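You operate a simulated robot arm through the tools that you are given. There is no shell and no other tool. Be economical: measure what you need, move in short steps, check, and stop when the job is done.

Carry out the task below with a simulated robot arm. There is one attempt and no reset: what you move stays moved.

JOB
Shut the feed valve, then bleed the air until the gauge reads zero.
Fine: bleed by the nozzle valve, shut it again, then turn the dial to 0.

The check looks at the end state, three seconds after you hand in, the way a careful person would. Anything else that was tipped, shoved, dropped, spilled or broken makes it a failure.

ROBOT AND FRAMES
A 6-joint arm with a two-finger parallel gripper, fixed in place. Base frame: the origin is at the foot of the arm, x ahead of it, y to its left, z up; the work surface is at about z = 805. Units: mm, rad, N and s.
With the tool pointing down near the work surface it reaches from about 260 to 680 mm from the base axis. Its first joint turns from -1.152 to 1.152 rad. Payload 2.9 kg.
The tool frame sits at the grasp point between the pads (the TCP): z along the fingers, y along the line on which they close. The tips reach 30 mm beyond it. Largest opening 110 mm; finger width 20, thickness 10; the body of the gripper, 48 by 112 mm, starts 55 mm behind the TCP.
Orientation is that of the tool frame in the base frame, as [roll, pitch, yaw] about the fixed x, y, z axes, in that order (R = Rz(yaw) Ry(pitch) Rx(roll)). With the fingers straight down and closing along the base's y, the tool's x points along the base's -x, its y along +y and its z along -z.

CONTROLS
- The arm moves only by the tool send_rows. Its argument "series" is one flat list of numbers, 7 for each row, row after row: the shift along the tool's x, y, z in mm, then the turn, a rotation vector about the tool's x, y, z in rad, then the opening, from 0 (shut) to 1 (fully open). In form: [tx, ty, tz, rx, ry, rz, fingers, tx, ty, tz, rx, ry, rz, fingers, ...]. A call has 1 to 10 rows; each row shifts and turns the commanded pose from where the row before left it, along the tool's axes as they then stand. Each row takes 0.2 s and may step no farther than 50 mm and 0.15 rad from the row before; otherwise, or with a gripper value out of range, the whole call is refused. A pose out of reach is approached as far as the arm can. The call stops where the force on the tool passes 40 N (or 10 N more than at its start, if that is more) or the arm is blocked; 0.2 s more then pass. The fingers move at their own pace (about 108 mm/s each) and stop on an object; they squeeze with about 40 N. The grip force told is the motor's: it shows also when the fingers shut on nothing. Time passes only in rows, and 0.2 s behind the last, so rows that do not move let the fingers close. The reply holds the time, the measured pose of the TCP, the force on the tool along the base axes, the opening and the grip force, in the units named above and with some noise, and new pictures: "views" is both (left out), scene, wrist or none.
- Cameras (640 x 400 px; columns grow to the right, rows downward): "scene" is fixed at [85.7, 443.9, 1382.4]; the picture's right is [-0.66, -0.75, 0.00], its down [-0.43, 0.38, -0.82] and it looks along [0.62, -0.54, -0.57] (base axes); focal length 309 px, centre (320, 200). "wrist" rides on the gripper at [72, 17, -103] in the tool frame; the picture's right is [-0.23, 0.97, 0.00], its down [-0.76, -0.18, -0.62] and it looks along [-0.61, -0.14, 0.78] (tool axes); focal length 222 px, centre (320, 200). There is no depth. A picture from a camera that has moved, and an enlarged one, comes with that camera's place and axes in the base frame and with its lens.
- zoom(camera, box): a new picture of the part [left, top, right, bottom] of that camera's present view, enlarged. It takes no simulated time.
- close_job(): hands the job in; it is judged then, once.

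Go step by step. Nothing tells you positions but the pictures and the camera data: compare them with the known pose of the tool, close in by small moves and look again before you grip or let go. The budget is 120 turns and 170 pictures, counting those below and the enlarged ones. Unless the task says otherwise, let go and move clear before handing in, and close with one line.

The tools are called after "Emit:" by a JSON object that holds its "fn" and its "kwargs". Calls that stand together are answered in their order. send_rows: Moves the arm, as the interface text tells. Its arguments: {"type":"object","properties":{"series":{"type":"array","items":{"type":"number"}},"views":{"type":"string","enum":["both","scene","wrist","none"]}},"required":["series"]} The other tools are called the same way: zoom (camera, box) takes an enlarged picture of a part of a camera's view; close_job () hands the job in.

At the start:

```text
time: 0.0
position: [376.9, -100.3, 1127.9]
tool_rot: [-3.141, 0.0, -3.141]
force: [-0.4, -0.3, 0.5]
grip_width: 110.1
grip_force: 0.0
```

scene: 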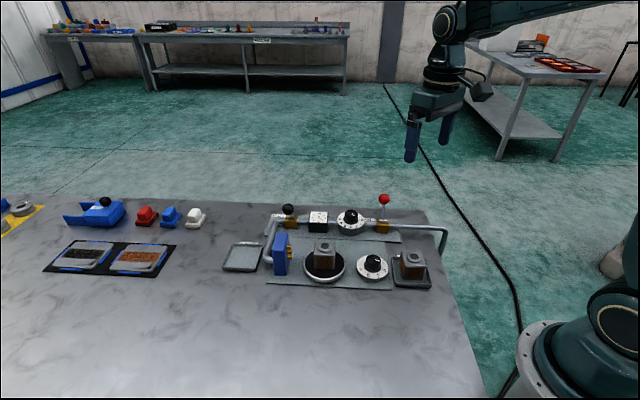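
wrist: 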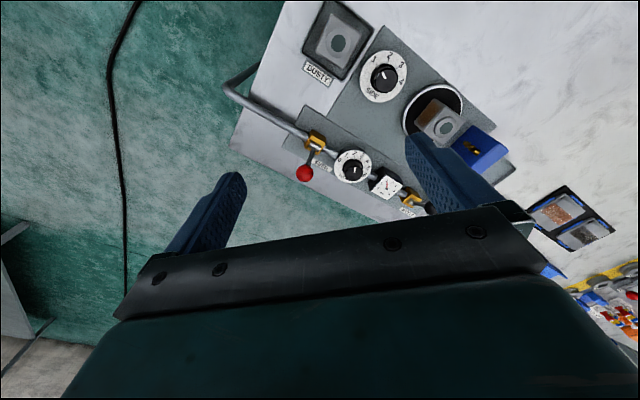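

I see a panel with a pipe, two valves (red knob and black knob), a gauge, and two dials. I'll zoom in first.

Emit:
{"fn": "zoom", "kwargs": {"camera": "scene", "box": [250, 180, 450, 300]}}

Emit:
{"fn": "zoom", "kwargs": {"camera": "wrist", "box": [280, 100, 460, 220]}}

Emit:
{"fn": "zoom", "kwargs": {"camera": "wrist", "box": [280, 0, 520, 150]}}

```text
3.20 times, centred on (350, 240) of scene
camera zoom: at [85.7, 443.9, 1382.4], right [-0.66, -0.75, 0.0], down [-0.43, 0.38, -0.82], along [0.62, -0.54, -0.57], focal length 990 px, centre (224, 72)
```

zoom: 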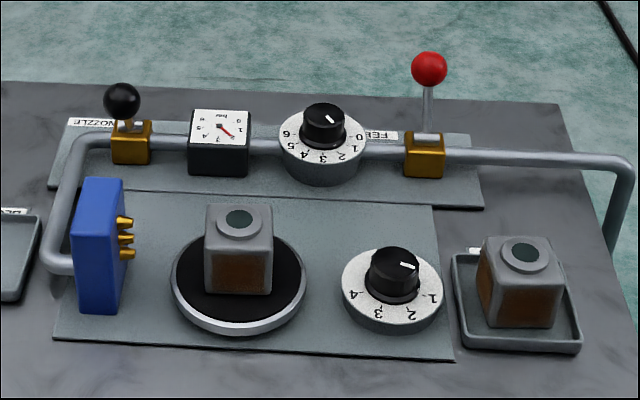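

```text
3.33 times, centred on (370, 160) of wrist
camera zoom: at [304.7, -81.6, 1231.1], right [0.23, 0.97, 0.0], down [0.76, -0.18, 0.62], along [0.61, -0.14, -0.78], focal length 740 px, centre (153, 333)
```

zoom: 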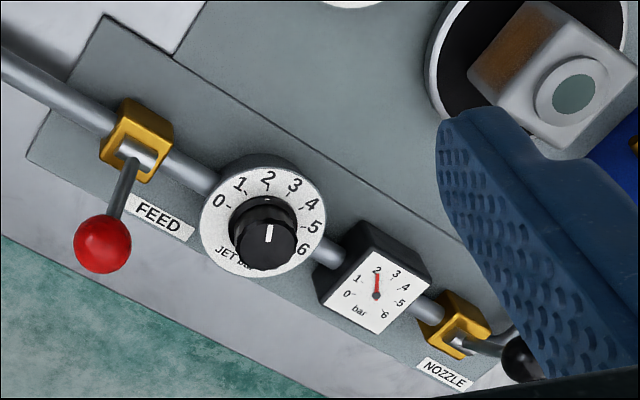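

```text
2.67 times, centred on (400, 75) of wrist
camera zoom: at [304.7, -81.6, 1231.1], right [0.23, 0.97, 0.0], down [0.76, -0.18, 0.62], along [0.61, -0.14, -0.78], focal length 592 px, centre (107, 533)
```

zoom: 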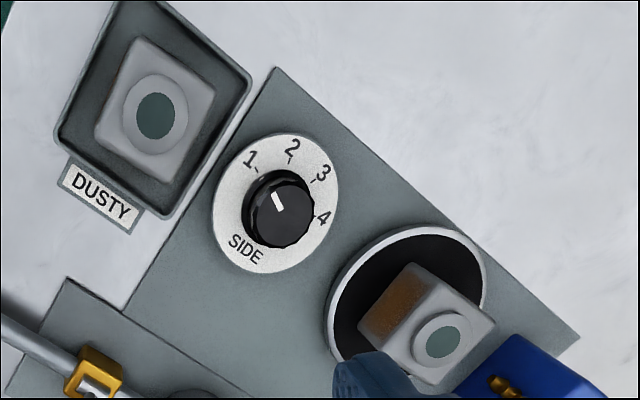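

Red ball (feed) is at about (502,-154,895) on its body at (475,-128); the nozzle valve is near (655,55). The gauge shows about 2. I'll move for a closer look at the nozzle valve.

Emit:
{"fn": "send_rows", "kwargs": {"series": [-24.6, 32, 23.6, 0, 0, 0, 1, -24.6, 32, 23.6, 0, 0, 0, 1, -24.6, 32, 23.6, 0, 0, 0, 1, -24.6, 32, 23.6, 0, 0, 0, 1, -24.6, 32, 23.6, 0, 0, 0, 1, 0, 0, 0, 0, 0, 0, 1]}}

```text
time: 1.4
position: [502.1, 62.1, 1011.4]
tool_rot: [3.142, 0.002, -3.141]
force: [0.2, -0.1, -0.7]
grip_width: 110.0
grip_force: 0.0
camera wrist: at [429.2, 80.8, 1113.8], right [0.23, 0.97, 0.0], down [0.76, -0.18, 0.62], along [0.61, -0.14, -0.78], focal length 222 px, centre (320, 200)
```

scene: 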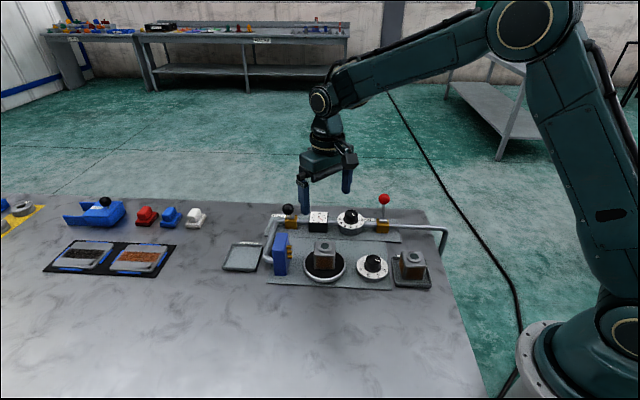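
wrist: 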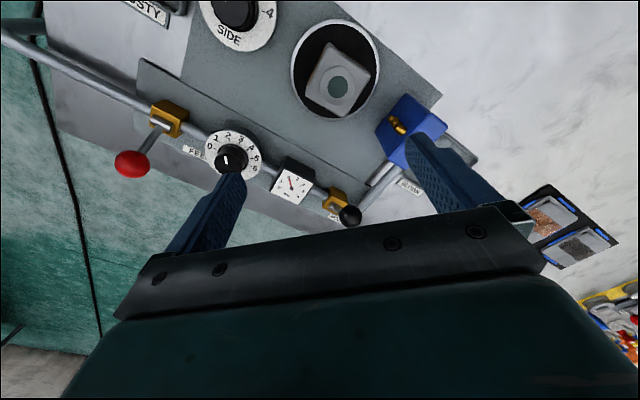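

Emit:
{"fn": "zoom", "kwargs": {"camera": "wrist", "box": [240, 140, 400, 240]}}

Emit:
{"fn": "zoom", "kwargs": {"camera": "wrist", "box": [100, 80, 260, 180]}}

Emit:
{"fn": "zoom", "kwargs": {"camera": "scene", "box": [260, 190, 340, 240]}}

Emit:
{"fn": "zoom", "kwargs": {"camera": "scene", "box": [330, 185, 410, 235]}}

```text
4.00 times, centred on (320, 190) of wrist
camera zoom: at [429.2, 80.8, 1113.8], right [0.23, 0.97, 0.0], down [0.76, -0.18, 0.62], along [0.61, -0.14, -0.78], focal length 888 px, centre (320, 240)
```

zoom: 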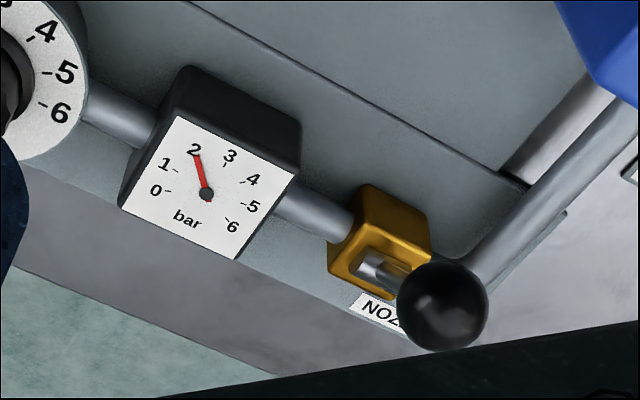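

```text
4.00 times, centred on (180, 130) of wrist
camera zoom: at [429.2, 80.8, 1113.8], right [0.23, 0.97, 0.0], down [0.76, -0.18, 0.62], along [0.61, -0.14, -0.78], focal length 888 px, centre (880, 480)
```

zoom: 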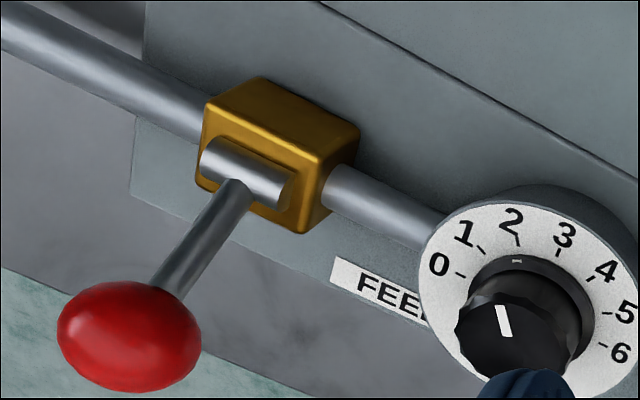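

```text
8.00 times, centred on (300, 215) of scene
camera zoom: at [85.7, 444.0, 1382.4], right [-0.66, -0.75, 0.0], down [-0.43, 0.38, -0.82], along [0.62, -0.54, -0.57], focal length 2474 px, centre (480, 80)
```

zoom: 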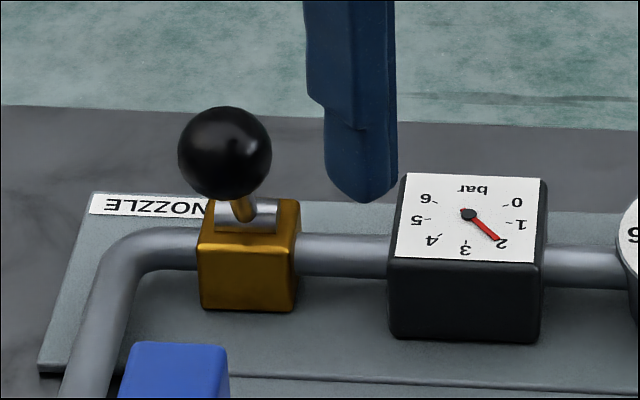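

```text
8.00 times, centred on (370, 210) of scene
camera zoom: at [85.7, 444.0, 1382.4], right [-0.66, -0.75, 0.0], down [-0.43, 0.38, -0.82], along [0.62, -0.54, -0.57], focal length 2474 px, centre (-80, 120)
```

zoom: 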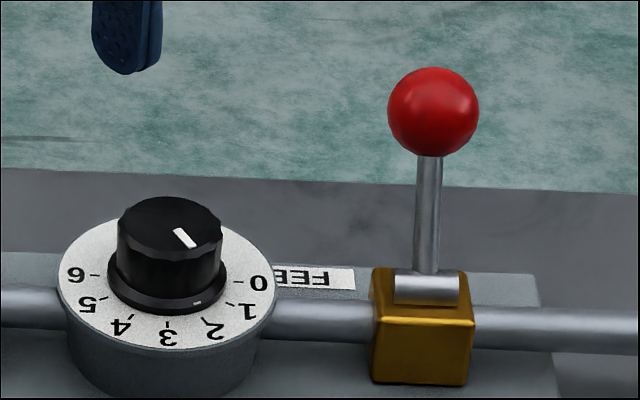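

Both levers swing about an axis along the pipe, and the pipe lies at 45° in the base frame. The feed lever leans away and the nozzle lever leans near. I'll turn the tool 45° so the fingers close across the pipe and move over the red ball.

Emit:
{"fn": "send_rows", "kwargs": {"series": [0, 0, 0, 0, 0, -0.1309, 1, 0, 0, 0, 0, 0, -0.1309, 1, 0, 0, 0, 0, 0, -0.1309, 1, 0, 0, 0, 0, 0, -0.1309, 1, 0, 0, 0, 0, 0, -0.1309, 1, 0, 0, 0, 0, 0, -0.1309, 1, 34.6, -34.6, 0, 0, 0, 0, 1, 34.6, -34.6, 0, 0, 0, 0, 1, 34.6, -34.6, 0, 0, 0, 0, 1, 34.6, -34.6, 0, 0, 0, 0, 1]}}

```text
time: 3.6
position: [498.5, -136.7, 1007.4]
tool_rot: [-3.141, 0.0, -2.355]
force: [0.3, 0.1, 0.0]
grip_width: 109.6
grip_force: 0.0
camera wrist: at [435.6, -174.8, 1111.4], right [-0.53, 0.85, 0.0], down [0.66, 0.41, 0.62], along [0.53, 0.33, -0.78], focal length 222 px, centre (320, 200)
```

scene: 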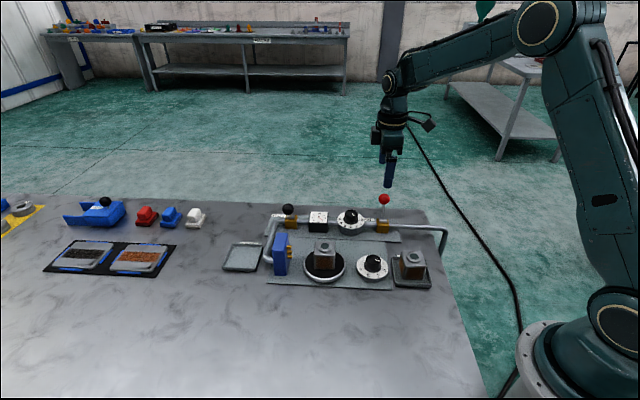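
wrist: 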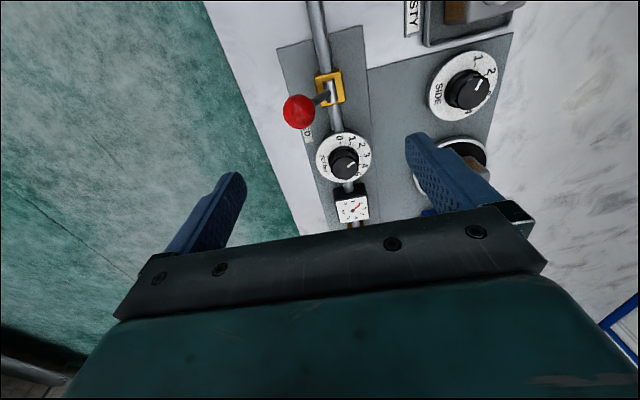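

The ball reads (502,-155,895) again. I'll center over it and lower so the open fingers straddle it.

Emit:
{"fn": "send_rows", "kwargs": {"series": [10.3, -15.2, 0, 0, 0, 0, 1, 0, 0, 34, 0, 0, 0, 1, 0, 0, 34, 0, 0, 0, 1, 0, 0, 32, 0, 0, 0, 1, 0, 0, 0, 0, 0, 0, 0.6]}}

Emit:
{"fn": "zoom", "kwargs": {"camera": "scene", "box": [330, 150, 450, 240]}}

```text
time: 4.8
position: [503.9, -152.4, 909.0]
tool_rot: [-3.141, 0.0, -2.356]
force: [-1.2, 0.3, 0.2]
grip_width: 65.8
grip_force: 0.0
camera wrist: at [440.8, -190.5, 1012.5], right [-0.53, 0.85, 0.0], down [0.66, 0.41, 0.62], along [0.53, 0.33, -0.78], focal length 222 px, centre (320, 200)
```

scene: 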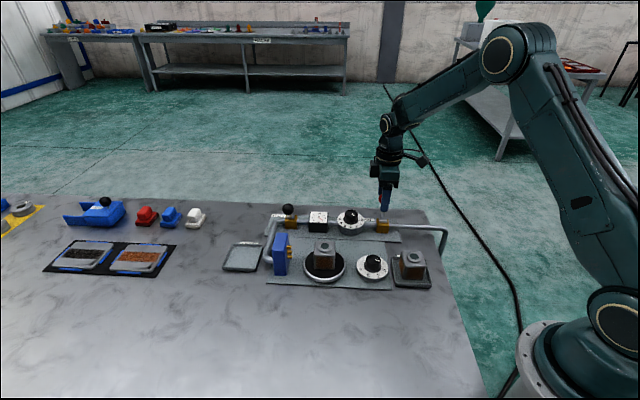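
wrist: 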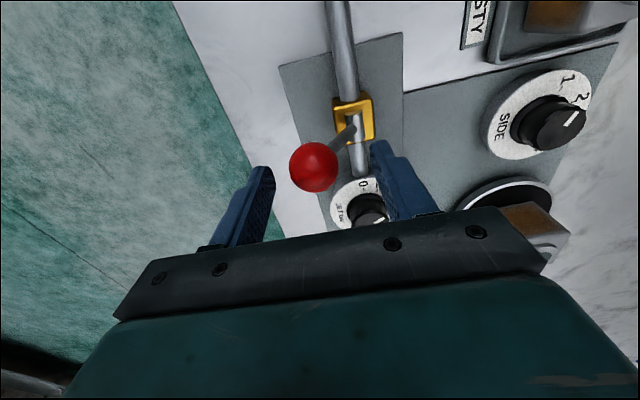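

```text
4.44 times, centred on (390, 195) of scene
camera zoom: at [85.7, 443.9, 1382.4], right [-0.66, -0.75, 0.0], down [-0.43, 0.38, -0.82], along [0.62, -0.54, -0.57], focal length 1375 px, centre (9, 222)
```

zoom: 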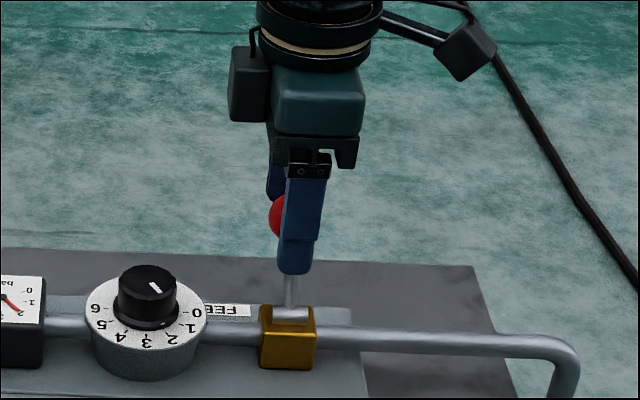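

The ball sits between the fingers. I'll narrow them loosely around it and push across the pipe, toward the arm-left side.

Emit:
{"fn": "send_rows", "kwargs": {"series": [4, 0, 0, 0, 0, 0, 0.42, 0, 0, 0, 0, 0, 0, 0.42, 0, 12, 0, 0, 0, 0, 0.42, 0, 12, 0, 0, 0, 0, 0.42, 0, 12, 0, 0, 0, 0, 0.42, 0, 12, 0, 0, 0, 0, 0.42, 0, 12, 0, 0, 0, 0, 0.42]}}

Emit:
{"fn": "zoom", "kwargs": {"camera": "scene", "box": [330, 150, 450, 240]}}

```text
time: 6.4
position: [458.8, -112.9, 909.8]
tool_rot: [3.141, 0.0, -2.356]
force: [-0.5, 0.2, 0.0]
grip_width: 46.1
grip_force: 0.0
camera wrist: at [395.4, -151.5, 1012.9], right [-0.53, 0.85, 0.0], down [0.66, 0.41, 0.62], along [0.53, 0.33, -0.78], focal length 222 px, centre (320, 200)
```

scene: 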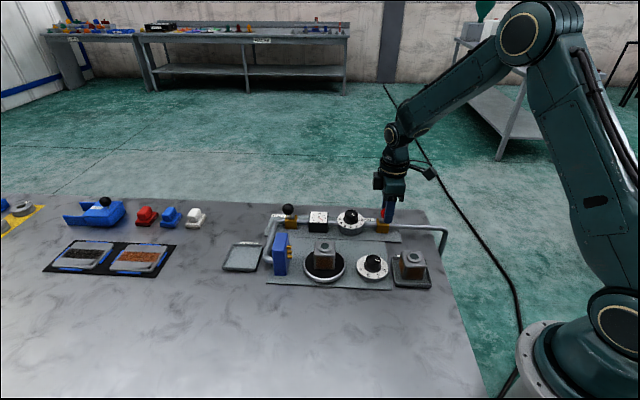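
wrist: 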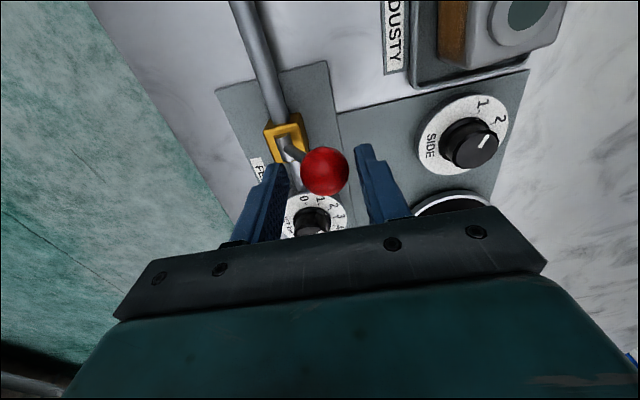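

```text
4.44 times, centred on (390, 195) of scene
camera zoom: at [85.7, 443.9, 1382.4], right [-0.66, -0.75, 0.0], down [-0.43, 0.38, -0.82], along [0.62, -0.54, -0.57], focal length 1375 px, centre (9, 222)
```

zoom: 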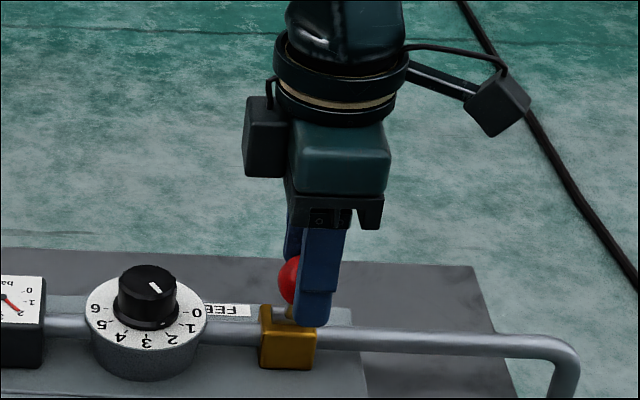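

The red lever has swung to the near side, matching the nozzle lever's lean (q≈400). I'll press a bit more to confirm it is at its stop.

Emit:
{"fn": "send_rows", "kwargs": {"series": [0, 4, 0, 0, 0, 0, 0.42, 0, 4, 0, 0, 0, 0, 0.42, 0, 3, 0, 0, 0, 0, 0.42, 0, 3, 0, 0, 0, 0, 0.42], "views": "wrist"}}

```text
time: 7.4
position: [449.3, -105.1, 909.6]
tool_rot: [-3.138, 0.0, -2.359]
force: [5.3, -8.0, -3.8]
grip_width: 50.7
grip_force: 4.6
camera wrist: at [386.0, -142.3, 1013.4], right [-0.53, 0.85, 0.0], down [0.66, 0.41, 0.62], along [0.53, 0.33, -0.78], focal length 222 px, centre (320, 200)
```

wrist: 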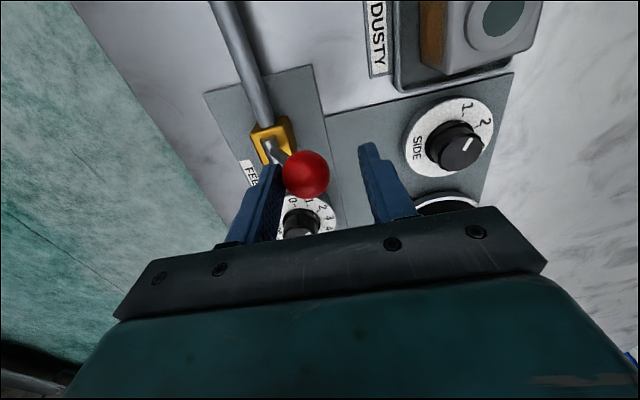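

The lever is at its stop. I'll back off, rise, and travel along the pipe to the nozzle lever.

Emit:
{"fn": "send_rows", "kwargs": {"series": [0, -6, 0, 0, 0, 0, 1, 0, 0, -40, 0, 0, 0, 1, 0, 0, -45, 0, 0, 0, 1, -43.4, 0, 0, 0, 0, 0, 1, -43.4, 0, 0, 0, 0, 0, 1, -43.4, 0, 0, 0, 0, 0, 1, -43.4, 0, 0, 0, 0, 0, 1, -43.4, 0, 0, 0, 0, 0, 1, -43.4, 0, 0, 0, 0, 0, 1, 0, 0, 0, 0, 0, 0, 1]}}

Emit:
{"fn": "zoom", "kwargs": {"camera": "scene", "box": [250, 170, 410, 270]}}

Emit:
{"fn": "zoom", "kwargs": {"camera": "wrist", "box": [240, 60, 400, 160]}}

```text
time: 9.6
position: [637.2, 77.5, 994.9]
tool_rot: [-3.141, 0.0, -2.358]
force: [0.2, -0.1, -0.8]
grip_width: 110.0
grip_force: 0.1
camera wrist: at [574.7, 39.7, 1097.8], right [-0.53, 0.85, 0.0], down [0.67, 0.41, 0.62], along [0.53, 0.33, -0.78], focal length 222 px, centre (320, 200)
```

scene: 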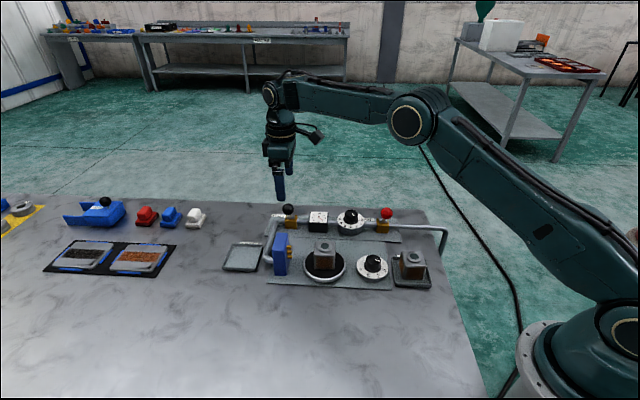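
wrist: 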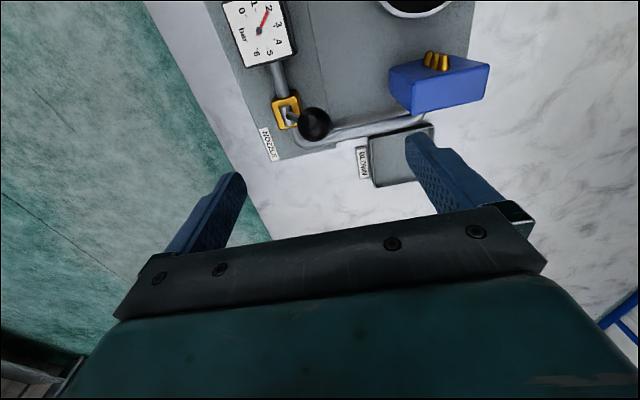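

```text
4.00 times, centred on (330, 220) of scene
camera zoom: at [85.7, 444.0, 1382.4], right [-0.66, -0.75, 0.0], down [-0.43, 0.38, -0.82], along [0.62, -0.54, -0.57], focal length 1237 px, centre (280, 120)
```

zoom: 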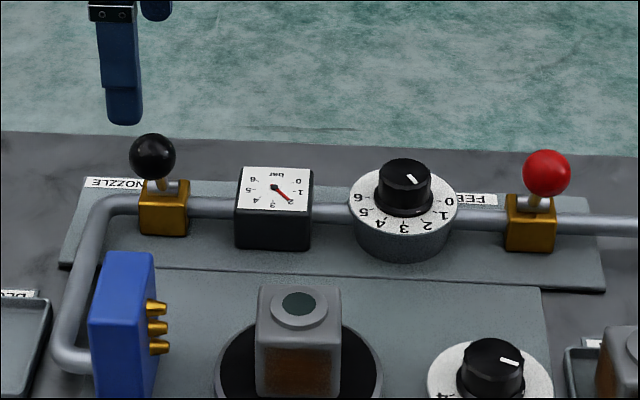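

```text
4.00 times, centred on (320, 110) of wrist
camera zoom: at [574.7, 39.7, 1097.8], right [-0.53, 0.85, 0.0], down [0.67, 0.41, 0.62], along [0.53, 0.33, -0.78], focal length 888 px, centre (320, 560)
```

zoom: 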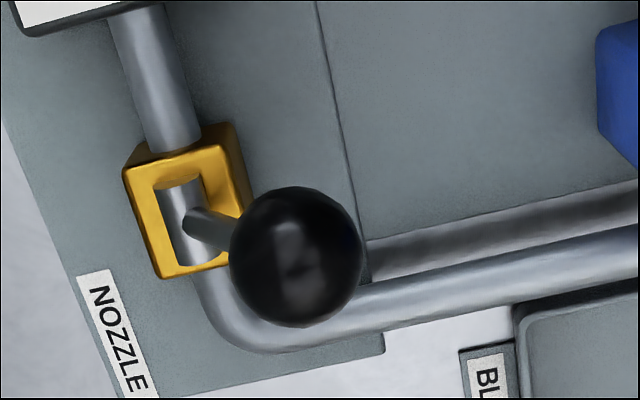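

The feed lever now leans like the nozzle lever. The black ball is centered at about (639,74,895); I'll narrow the fingers, lower around it, and push it away to open.

Emit:
{"fn": "send_rows", "kwargs": {"series": [0, -3.5, 0, 0, 0, 0, 0.56, 0, 0, 0, 0, 0, 0, 0.56, 0, 0, 30, 0, 0, 0, 0.56, 0, 0, 30, 0, 0, 0, 0.56, 0, 0, 26, 0, 0, 0, 0.56]}}

Emit:
{"fn": "zoom", "kwargs": {"camera": "scene", "box": [250, 170, 410, 270]}}

```text
time: 10.8
position: [638.8, 72.7, 908.5]
tool_rot: [-3.141, 0.0, -2.357]
force: [0.4, -0.4, 0.3]
grip_width: 61.7
grip_force: 0.2
camera wrist: at [575.9, 35.6, 1012.0], right [-0.53, 0.85, 0.0], down [0.66, 0.41, 0.62], along [0.53, 0.33, -0.78], focal length 222 px, centre (320, 200)
```

scene: 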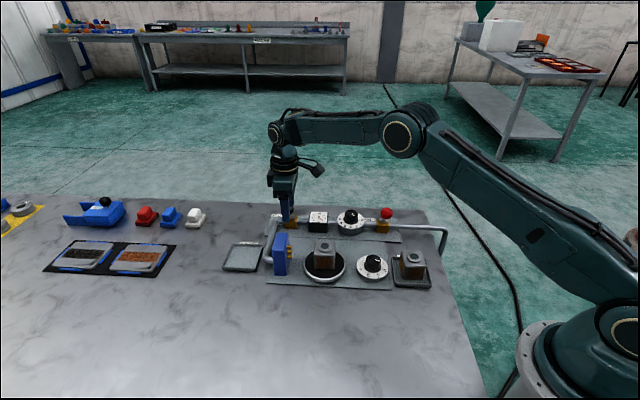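
wrist: 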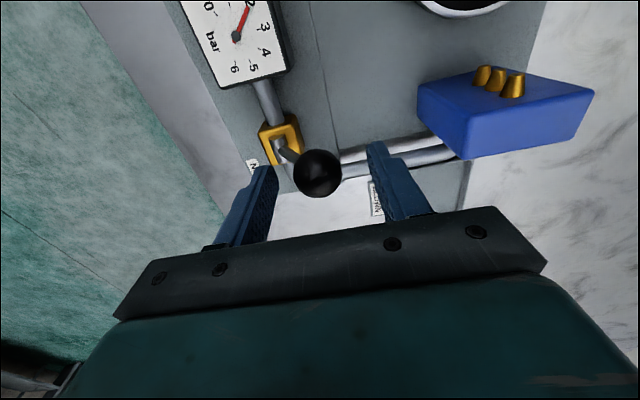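

```text
4.00 times, centred on (330, 220) of scene
camera zoom: at [85.7, 444.0, 1382.4], right [-0.66, -0.75, 0.0], down [-0.43, 0.38, -0.82], along [0.62, -0.54, -0.57], focal length 1237 px, centre (280, 120)
```

zoom: 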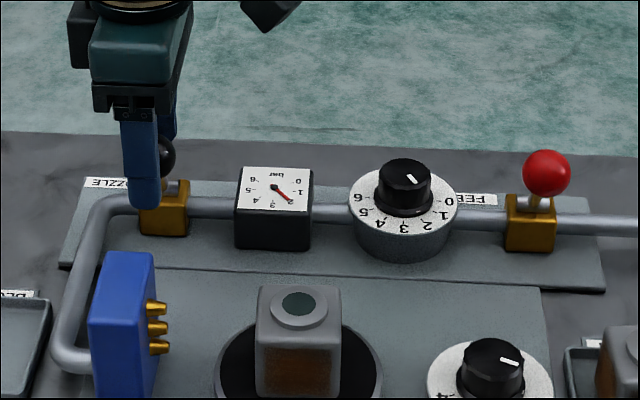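

Positioned well. I'll push the nozzle lever to the far side with narrowed fingers.

Emit:
{"fn": "send_rows", "kwargs": {"series": [0, 0, 0, 0, 0, 0, 0.42, 0, 0, 0, 0, 0, 0, 0.42, 0, -12, 0, 0, 0, 0, 0.42, 0, -12, 0, 0, 0, 0, 0.42, 0, -12, 0, 0, 0, 0, 0.42, 0, -12, 0, 0, 0, 0, 0.42, 0, -12, 0, 0, 0, 0, 0.42, 0, -8, 0, 0, 0, 0, 0.42, 0, -4, 0, 0, 0, 0, 0.42]}}

Emit:
{"fn": "zoom", "kwargs": {"camera": "scene", "box": [250, 170, 410, 270]}}

```text
time: 12.8
position: [678.7, 22.5, 909.2]
tool_rot: [3.142, 0.001, -2.356]
force: [-0.6, 0.3, -0.2]
grip_width: 46.0
grip_force: 0.0
out of reach, approached as far as the arm can: row 8, 9
camera wrist: at [616.0, -14.2, 1011.9], right [-0.53, 0.85, 0.0], down [0.66, 0.41, 0.62], along [0.53, 0.33, -0.78], focal length 222 px, centre (320, 200)
```

scene: 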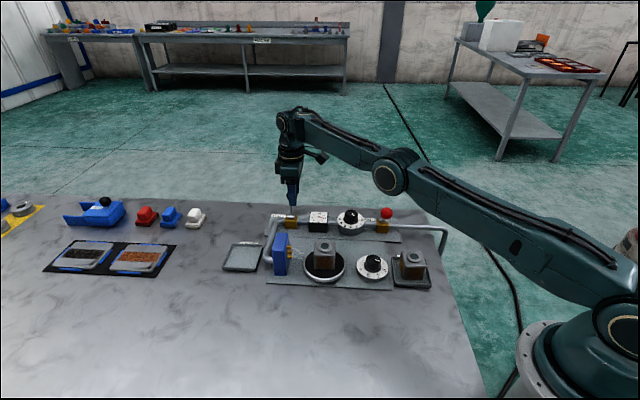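
wrist: 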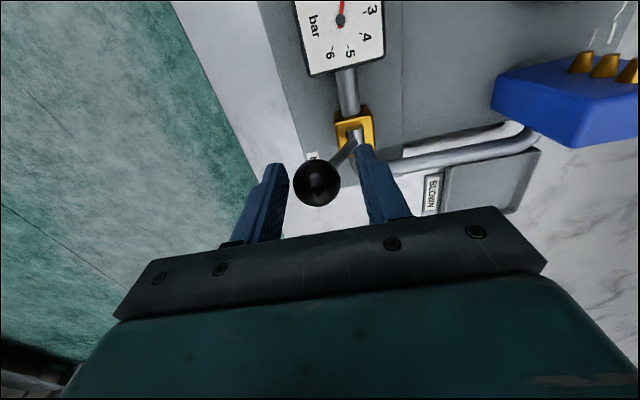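

```text
4.00 times, centred on (330, 220) of scene
camera zoom: at [85.7, 443.9, 1382.4], right [-0.66, -0.75, 0.0], down [-0.43, 0.38, -0.82], along [0.62, -0.54, -0.57], focal length 1237 px, centre (280, 120)
```

zoom: 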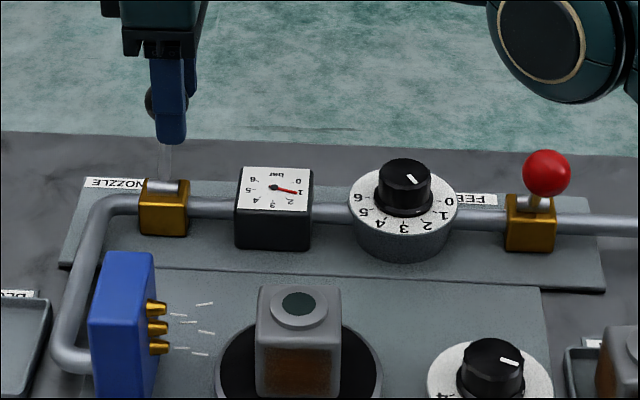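

Air is jetting out and the gauge is falling, so feed is shut and the nozzle is open. I'll wait.

Emit:
{"fn": "send_rows", "kwargs": {"series": [0, 0, 0, 0, 0, 0, 0.42, 0, 0, 0, 0, 0, 0, 0.42, 0, 0, 0, 0, 0, 0, 0.42, 0, 0, 0, 0, 0, 0, 0.42, 0, 0, 0, 0, 0, 0, 0.42, 0, 0, 0, 0, 0, 0, 0.42, 0, 0, 0, 0, 0, 0, 0.42, 0, 0, 0, 0, 0, 0, 0.42, 0, 0, 0, 0, 0, 0, 0.42, 0, 0, 0, 0, 0, 0, 0.42], "views": "none"}}

Emit:
{"fn": "zoom", "kwargs": {"camera": "scene", "box": [280, 190, 360, 240]}}

```text
time: 15.0
position: [679.9, 24.3, 909.4]
tool_rot: [-3.141, 0.0, -2.357]
force: [-0.1, 0.7, 0.3]
grip_width: 46.2
grip_force: 0.1
```

```text
8.00 times, centred on (320, 215) of scene
camera zoom: at [85.7, 443.9, 1382.4], right [-0.66, -0.75, 0.0], down [-0.43, 0.38, -0.82], along [0.62, -0.54, -0.57], focal length 2474 px, centre (320, 80)
```

zoom: 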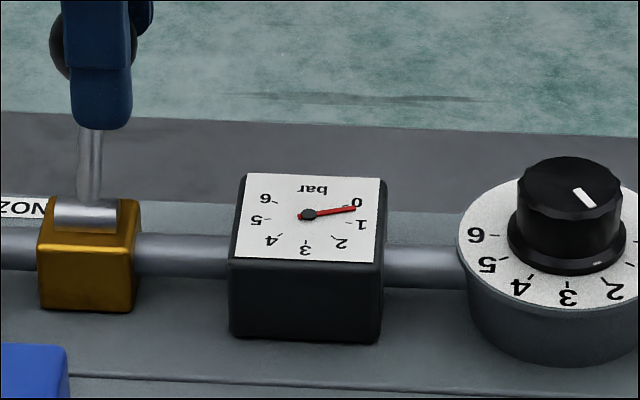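

The gauge is nearly at zero; I'll wait a bit longer.

Emit:
{"fn": "send_rows", "kwargs": {"series": [0, 0, 0, 0, 0, 0, 0.42, 0, 0, 0, 0, 0, 0, 0.42, 0, 0, 0, 0, 0, 0, 0.42, 0, 0, 0, 0, 0, 0, 0.42, 0, 0, 0, 0, 0, 0, 0.42, 0, 0, 0, 0, 0, 0, 0.42, 0, 0, 0, 0, 0, 0, 0.42, 0, 0, 0, 0, 0, 0, 0.42, 0, 0, 0, 0, 0, 0, 0.42, 0, 0, 0, 0, 0, 0, 0.42], "views": "none"}}

Emit:
{"fn": "send_rows", "kwargs": {"series": [0, 0, 0, 0, 0, 0, 0.42, 0, 0, 0, 0, 0, 0, 0.42, 0, 0, 0, 0, 0, 0, 0.42, 0, 0, 0, 0, 0, 0, 0.42, 0, 0, 0, 0, 0, 0, 0.42, 0, 0, 0, 0, 0, 0, 0.42, 0, 0, 0, 0, 0, 0, 0.42, 0, 0, 0, 0, 0, 0, 0.42, 0, 0, 0, 0, 0, 0, 0.42, 0, 0, 0, 0, 0, 0, 0.42], "views": "none"}}

Emit:
{"fn": "zoom", "kwargs": {"camera": "scene", "box": [250, 180, 410, 280]}}

Emit:
{"fn": "zoom", "kwargs": {"camera": "scene", "box": [280, 190, 360, 240]}}

```text
time: 17.2
position: [681.1, 24.7, 910.3]
tool_rot: [3.141, 0.0, -2.356]
force: [0.5, -0.3, -0.2]
grip_width: 46.1
grip_force: 0.0
```

```text
time: 19.4
position: [679.6, 24.6, 908.6]
tool_rot: [3.141, 0.0, -2.356]
force: [-0.2, -0.4, 0.5]
grip_width: 46.2
grip_force: 0.0
```

```text
4.00 times, centred on (330, 230) of scene
camera zoom: at [85.7, 443.9, 1382.4], right [-0.66, -0.75, 0.0], down [-0.43, 0.38, -0.82], along [0.62, -0.54, -0.57], focal length 1237 px, centre (280, 80)
```

zoom: 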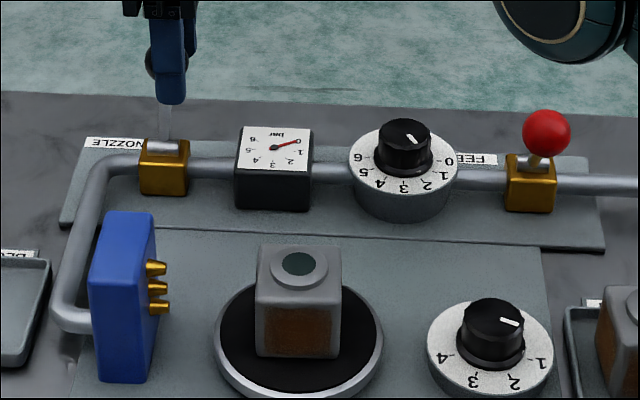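

```text
8.00 times, centred on (320, 215) of scene
camera zoom: at [85.7, 443.9, 1382.4], right [-0.66, -0.75, 0.0], down [-0.43, 0.38, -0.82], along [0.62, -0.54, -0.57], focal length 2474 px, centre (320, 80)
```

zoom: 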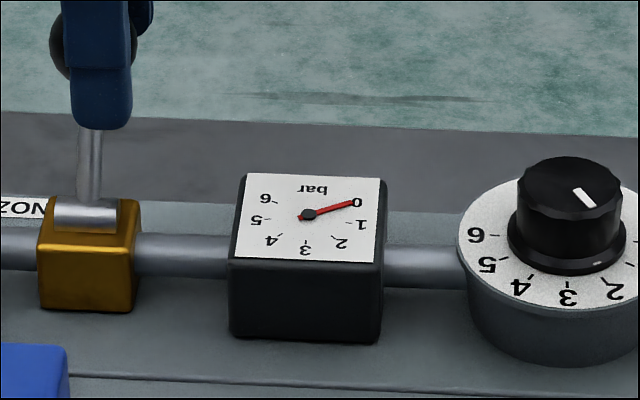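

The gauge reads zero with no jet. Now I'll swing the nozzle lever back to shut.

Emit:
{"fn": "send_rows", "kwargs": {"series": [0, 12, 0, 0, 0, 0, 0.42, 0, 12, 0, 0, 0, 0, 0.42, -1.5, 12, 0, 0, 0, 0, 0.42, -1.5, 12, 0, 0, 0, 0, 0.42, -1.5, 12, 0, 0, 0, 0, 0.42], "views": "wrist"}}

```text
time: 20.6
position: [638.5, 70.7, 908.7]
tool_rot: [3.141, 0.0, -2.357]
force: [0.0, -0.4, 1.0]
grip_width: 46.1
grip_force: 0.0
camera wrist: at [576.0, 32.2, 1011.6], right [-0.53, 0.85, 0.0], down [0.66, 0.41, 0.62], along [0.53, 0.33, -0.78], focal length 222 px, centre (320, 200)
```

wrist: 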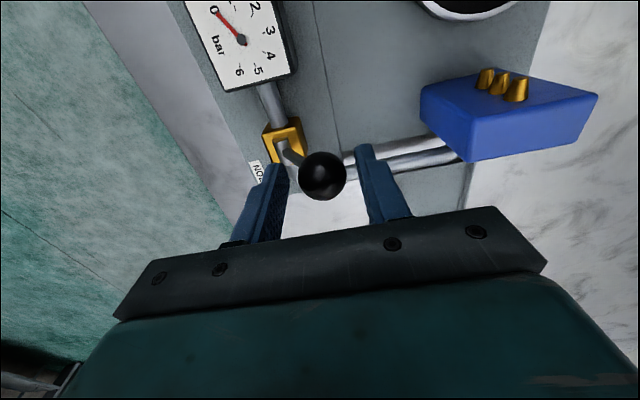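

Emit:
{"fn": "send_rows", "kwargs": {"series": [0, 4, 0, 0, 0, 0, 0.42, 0, 4, 0, 0, 0, 0, 0.42, 0, 3, 0, 0, 0, 0, 0.42], "views": "none"}}

```text
time: 21.4
position: [632.4, 75.4, 908.6]
tool_rot: [-3.14, 0.002, -2.358]
force: [1.5, -3.0, 0.5]
grip_width: 48.0
grip_force: 1.8
```

Shut and seated. I'll back off, rise, and head to the jet dial knob at about (543,-69, top ~862).

Emit:
{"fn": "send_rows", "kwargs": {"series": [0, -7, 0, 0, 0, 0, 0.6, 0, 0, -40, 0, 0, 0, 0.8, 0, 0, -45, 0, 0, 0, 1, 42, -8, 0, 0, 0, 0, 1, 42, -8, 0, 0, 0, 0, 1, 42, -8, 0, 0, 0, 0, 1, 42, -9, 0, 0, 0, 0, 1, 0, 0, 0, 0, 0, 0.14, 1, 0, 0, 0, 0, 0, 0.14, 1, 0, 0, 0, 0, 0, 0.14, 1], "views": "none"}}

Emit:
{"fn": "send_rows", "kwargs": {"series": [0, 0, 0, 0, 0, 0.14, 1, 0, 0, 0, 0, 0, 0.14, 1, 0, 0, 0, 0, 0, 0.14, 1, 0, 0, 0, 0, 0, 0, 1]}}

Emit:
{"fn": "zoom", "kwargs": {"camera": "scene", "box": [250, 170, 410, 270]}}

Emit:
{"fn": "zoom", "kwargs": {"camera": "wrist", "box": [240, 80, 400, 180]}}

```text
time: 23.6
position: [541.3, -70.7, 995.3]
tool_rot: [3.141, -0.002, -2.777]
force: [0.2, -0.4, 0.3]
grip_width: 110.1
grip_force: 0.0
```

```text
time: 24.6
position: [541.3, -68.8, 993.7]
tool_rot: [-3.141, -0.001, 3.084]
force: [-0.1, 0.5, 1.0]
grip_width: 110.1
grip_force: 0.0
camera wrist: at [470.1, -47.0, 1096.9], right [0.28, 0.96, 0.0], down [0.75, -0.22, 0.62], along [0.6, -0.18, -0.78], focal length 222 px, centre (320, 200)
```

scene: 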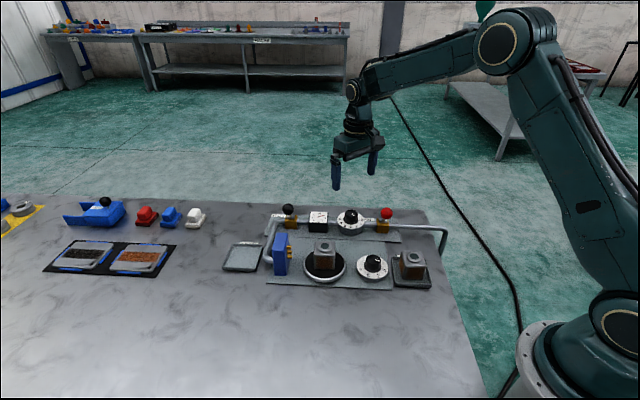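
wrist: 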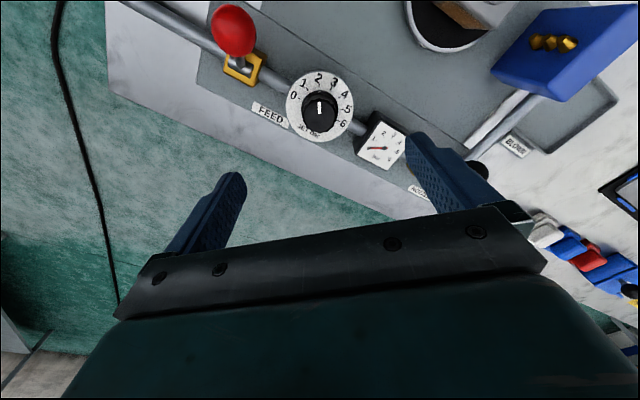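

```text
4.00 times, centred on (330, 220) of scene
camera zoom: at [85.7, 444.0, 1382.4], right [-0.66, -0.75, 0.0], down [-0.43, 0.38, -0.82], along [0.62, -0.54, -0.57], focal length 1237 px, centre (280, 120)
```

zoom: 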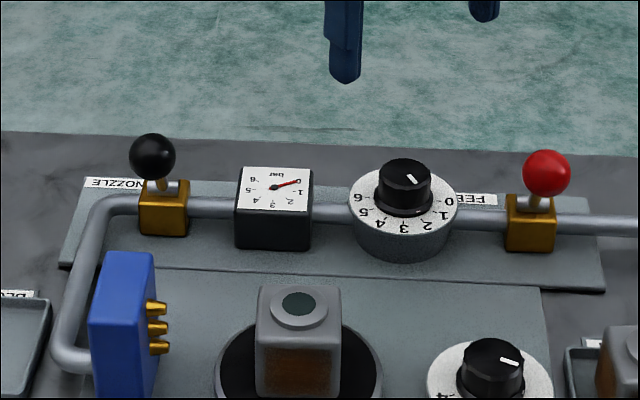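

```text
4.00 times, centred on (320, 130) of wrist
camera zoom: at [470.1, -47.0, 1096.9], right [0.28, 0.96, 0.0], down [0.75, -0.22, 0.62], along [0.6, -0.18, -0.78], focal length 888 px, centre (320, 480)
```

zoom: 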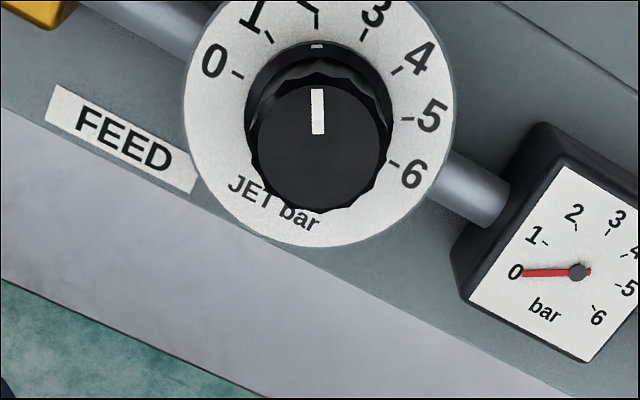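

Gauge is at 0, the knob at (543,-69.5), and the mark is at 2. The 0 tick is about 61° counter-clockwise from above. I'll pre-turn a bit, center, and lower around the knob.

Emit:
{"fn": "send_rows", "kwargs": {"series": [-1.6, -0.7, 0, 0, 0, 0.14, 0.8, 0, 0, 0, 0, 0, 0.14, 0.6, 0, 0, 40, 0, 0, 0, 0.6, 0, 0, 40, 0, 0, 0, 0.6, 0, 0, 25, 0, 0, 0, 0.6, 0, 0, 0, 0, 0, 0, 0.6]}}

Emit:
{"fn": "zoom", "kwargs": {"camera": "scene", "box": [310, 170, 390, 240]}}

```text
time: 26.0
position: [541.1, -70.7, 888.4]
tool_rot: [3.141, 0.0, 2.805]
force: [-0.4, 0.3, -1.0]
grip_width: 66.2
grip_force: 0.1
camera wrist: at [479.0, -29.4, 991.3], right [0.53, 0.85, 0.0], down [0.66, -0.42, 0.62], along [0.53, -0.33, -0.78], focal length 222 px, centre (320, 200)
```

scene: 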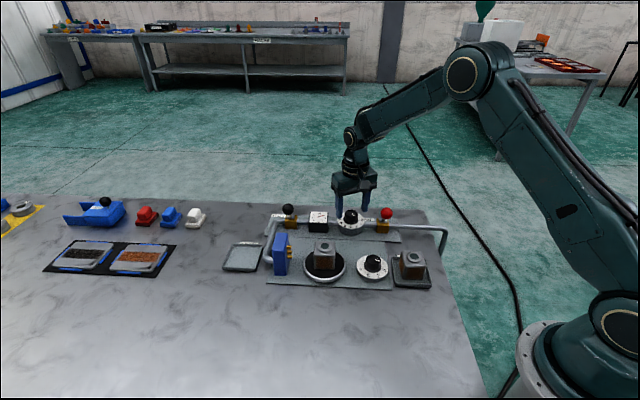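
wrist: 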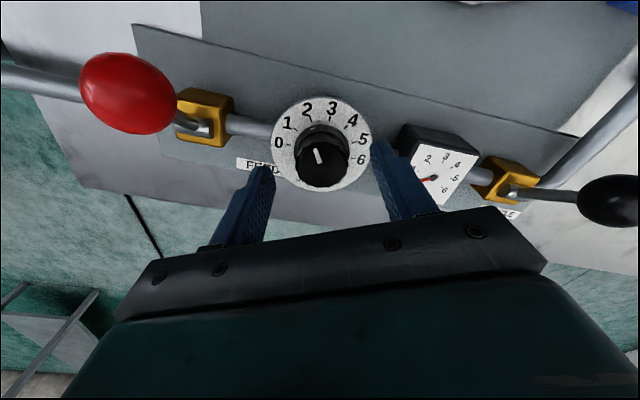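

```text
5.71 times, centred on (350, 205) of scene
camera zoom: at [85.7, 443.9, 1382.4], right [-0.66, -0.75, 0.0], down [-0.43, 0.38, -0.82], along [0.62, -0.54, -0.57], focal length 1768 px, centre (149, 171)
```

zoom: 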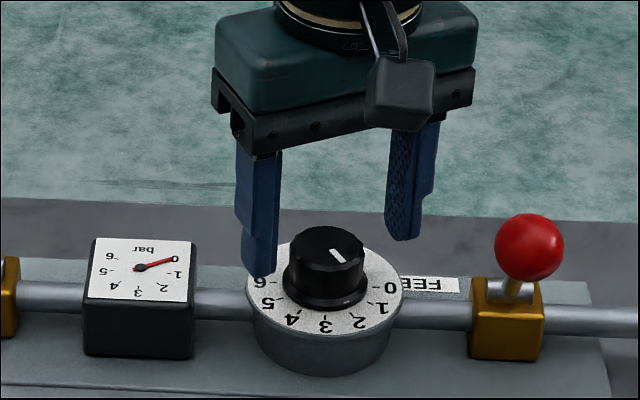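

Aligned around the knob. I'll lower 12 mm and grip it.

Emit:
{"fn": "send_rows", "kwargs": {"series": [-0.8, 1.9, 6, 0, 0, 0, 0.6, 0, 0, 6, 0, 0, 0, 0.6, 0, 0, 0, 0, 0, 0, 0.4, 0, 0, 0, 0, 0, 0, 0.25, 0, 0, 0, 0, 0, 0, 0.25]}}

Emit:
{"fn": "zoom", "kwargs": {"camera": "scene", "box": [310, 170, 390, 240]}}

```text
time: 27.2
position: [543.1, -69.4, 876.9]
tool_rot: [3.141, -0.001, 2.803]
force: [-1.3, -6.4, -2.5]
grip_width: 35.6
grip_force: 45.2
camera wrist: at [480.3, -28.8, 979.2], right [0.54, 0.84, 0.0], down [0.66, -0.42, 0.62], along [0.53, -0.33, -0.78], focal length 222 px, centre (320, 200)
```

scene: 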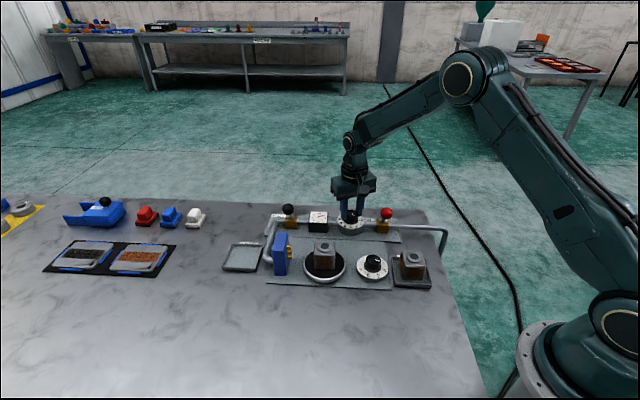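
wrist: 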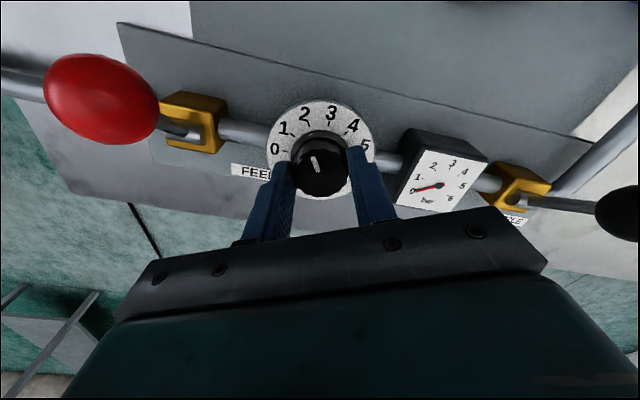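

```text
5.71 times, centred on (350, 205) of scene
camera zoom: at [85.7, 443.8, 1382.5], right [-0.66, -0.75, 0.0], down [-0.43, 0.38, -0.82], along [0.62, -0.54, -0.57], focal length 1768 px, centre (149, 171)
```

zoom: 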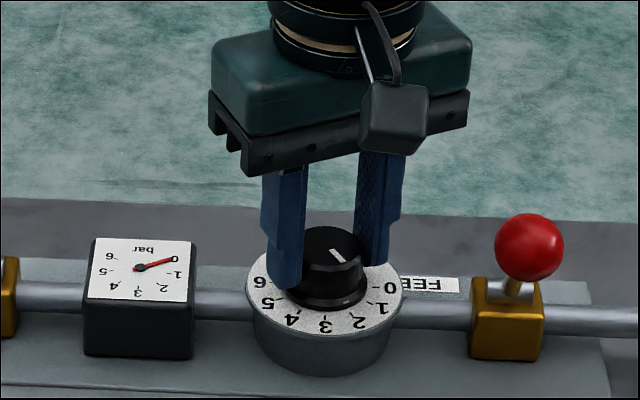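

Gripped, with a small side load (about 6 N). I'll ease that by 1 mm and turn in steps counter-clockwise.

Emit:
{"fn": "send_rows", "kwargs": {"series": [0, -1, 0, 0, 0, -0.12, 0.25, 0, 0, 0, 0, 0, -0.13, 0.25, 0, 0, 0, 0, 0, -0.13, 0.25, 0, 0, 0, 0, 0, -0.13, 0.25], "views": "wrist"}}

Emit:
{"fn": "zoom", "kwargs": {"camera": "wrist", "box": [240, 90, 400, 210]}}

```text
time: 28.2
position: [542.9, -69.6, 877.0]
tool_rot: [3.141, -0.002, -2.966]
force: [-11.3, -7.1, -0.6]
grip_width: 35.6
grip_force: 44.6
camera wrist: at [469.1, -65.3, 979.4], right [0.05, 1.0, 0.0], down [0.78, -0.04, 0.62], along [0.62, -0.03, -0.78], focal length 222 px, centre (320, 200)
```

wrist: 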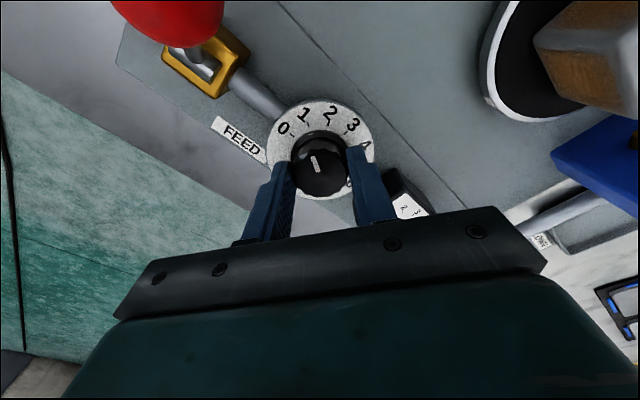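

```text
3.33 times, centred on (320, 150) of wrist
camera zoom: at [469.1, -65.3, 979.4], right [0.05, 1.0, 0.0], down [0.78, -0.04, 0.62], along [0.62, -0.03, -0.78], focal length 740 px, centre (320, 367)
```

zoom: 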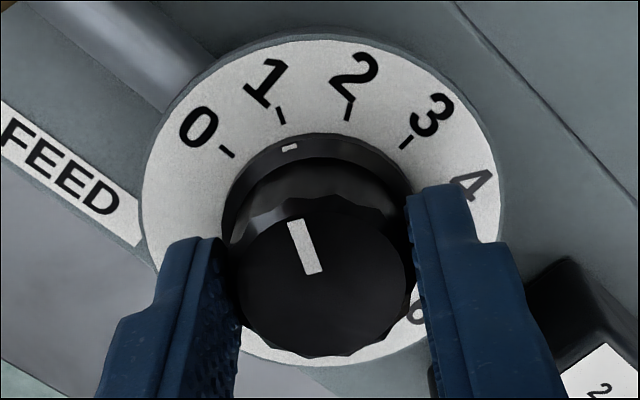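

The knob follows and is just at 1. I'll continue toward 0.

Emit:
{"fn": "send_rows", "kwargs": {"series": [1, 0, 0, 0, 0, -0.13, 0.25, 0, 0, 0, 0, 0, -0.13, 0.25, 0, 0, 0, 0, 0, -0.13, 0.25, 0, 0, 0, 0, 0, -0.13, 0.25], "views": "wrist"}}

Emit:
{"fn": "zoom", "kwargs": {"camera": "wrist", "box": [240, 90, 400, 210]}}

```text
time: 29.2
position: [543.8, -70.9, 876.6]
tool_rot: [-3.14, 0.0, -2.444]
force: [-2.4, -14.4, -6.9]
grip_width: 35.7
grip_force: 44.9
camera wrist: at [476.8, -103.3, 979.2], right [-0.45, 0.89, 0.0], down [0.7, 0.35, 0.62], along [0.56, 0.28, -0.78], focal length 222 px, centre (320, 200)
```

wrist: 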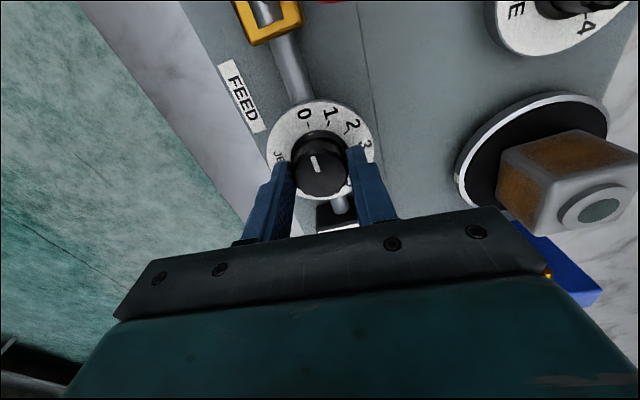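

```text
3.33 times, centred on (320, 150) of wrist
camera zoom: at [476.8, -103.3, 979.2], right [-0.45, 0.89, 0.0], down [0.7, 0.35, 0.62], along [0.56, 0.28, -0.78], focal length 740 px, centre (320, 367)
```

zoom: 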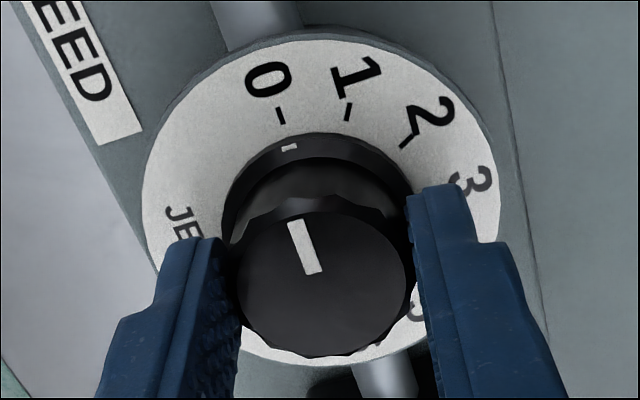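

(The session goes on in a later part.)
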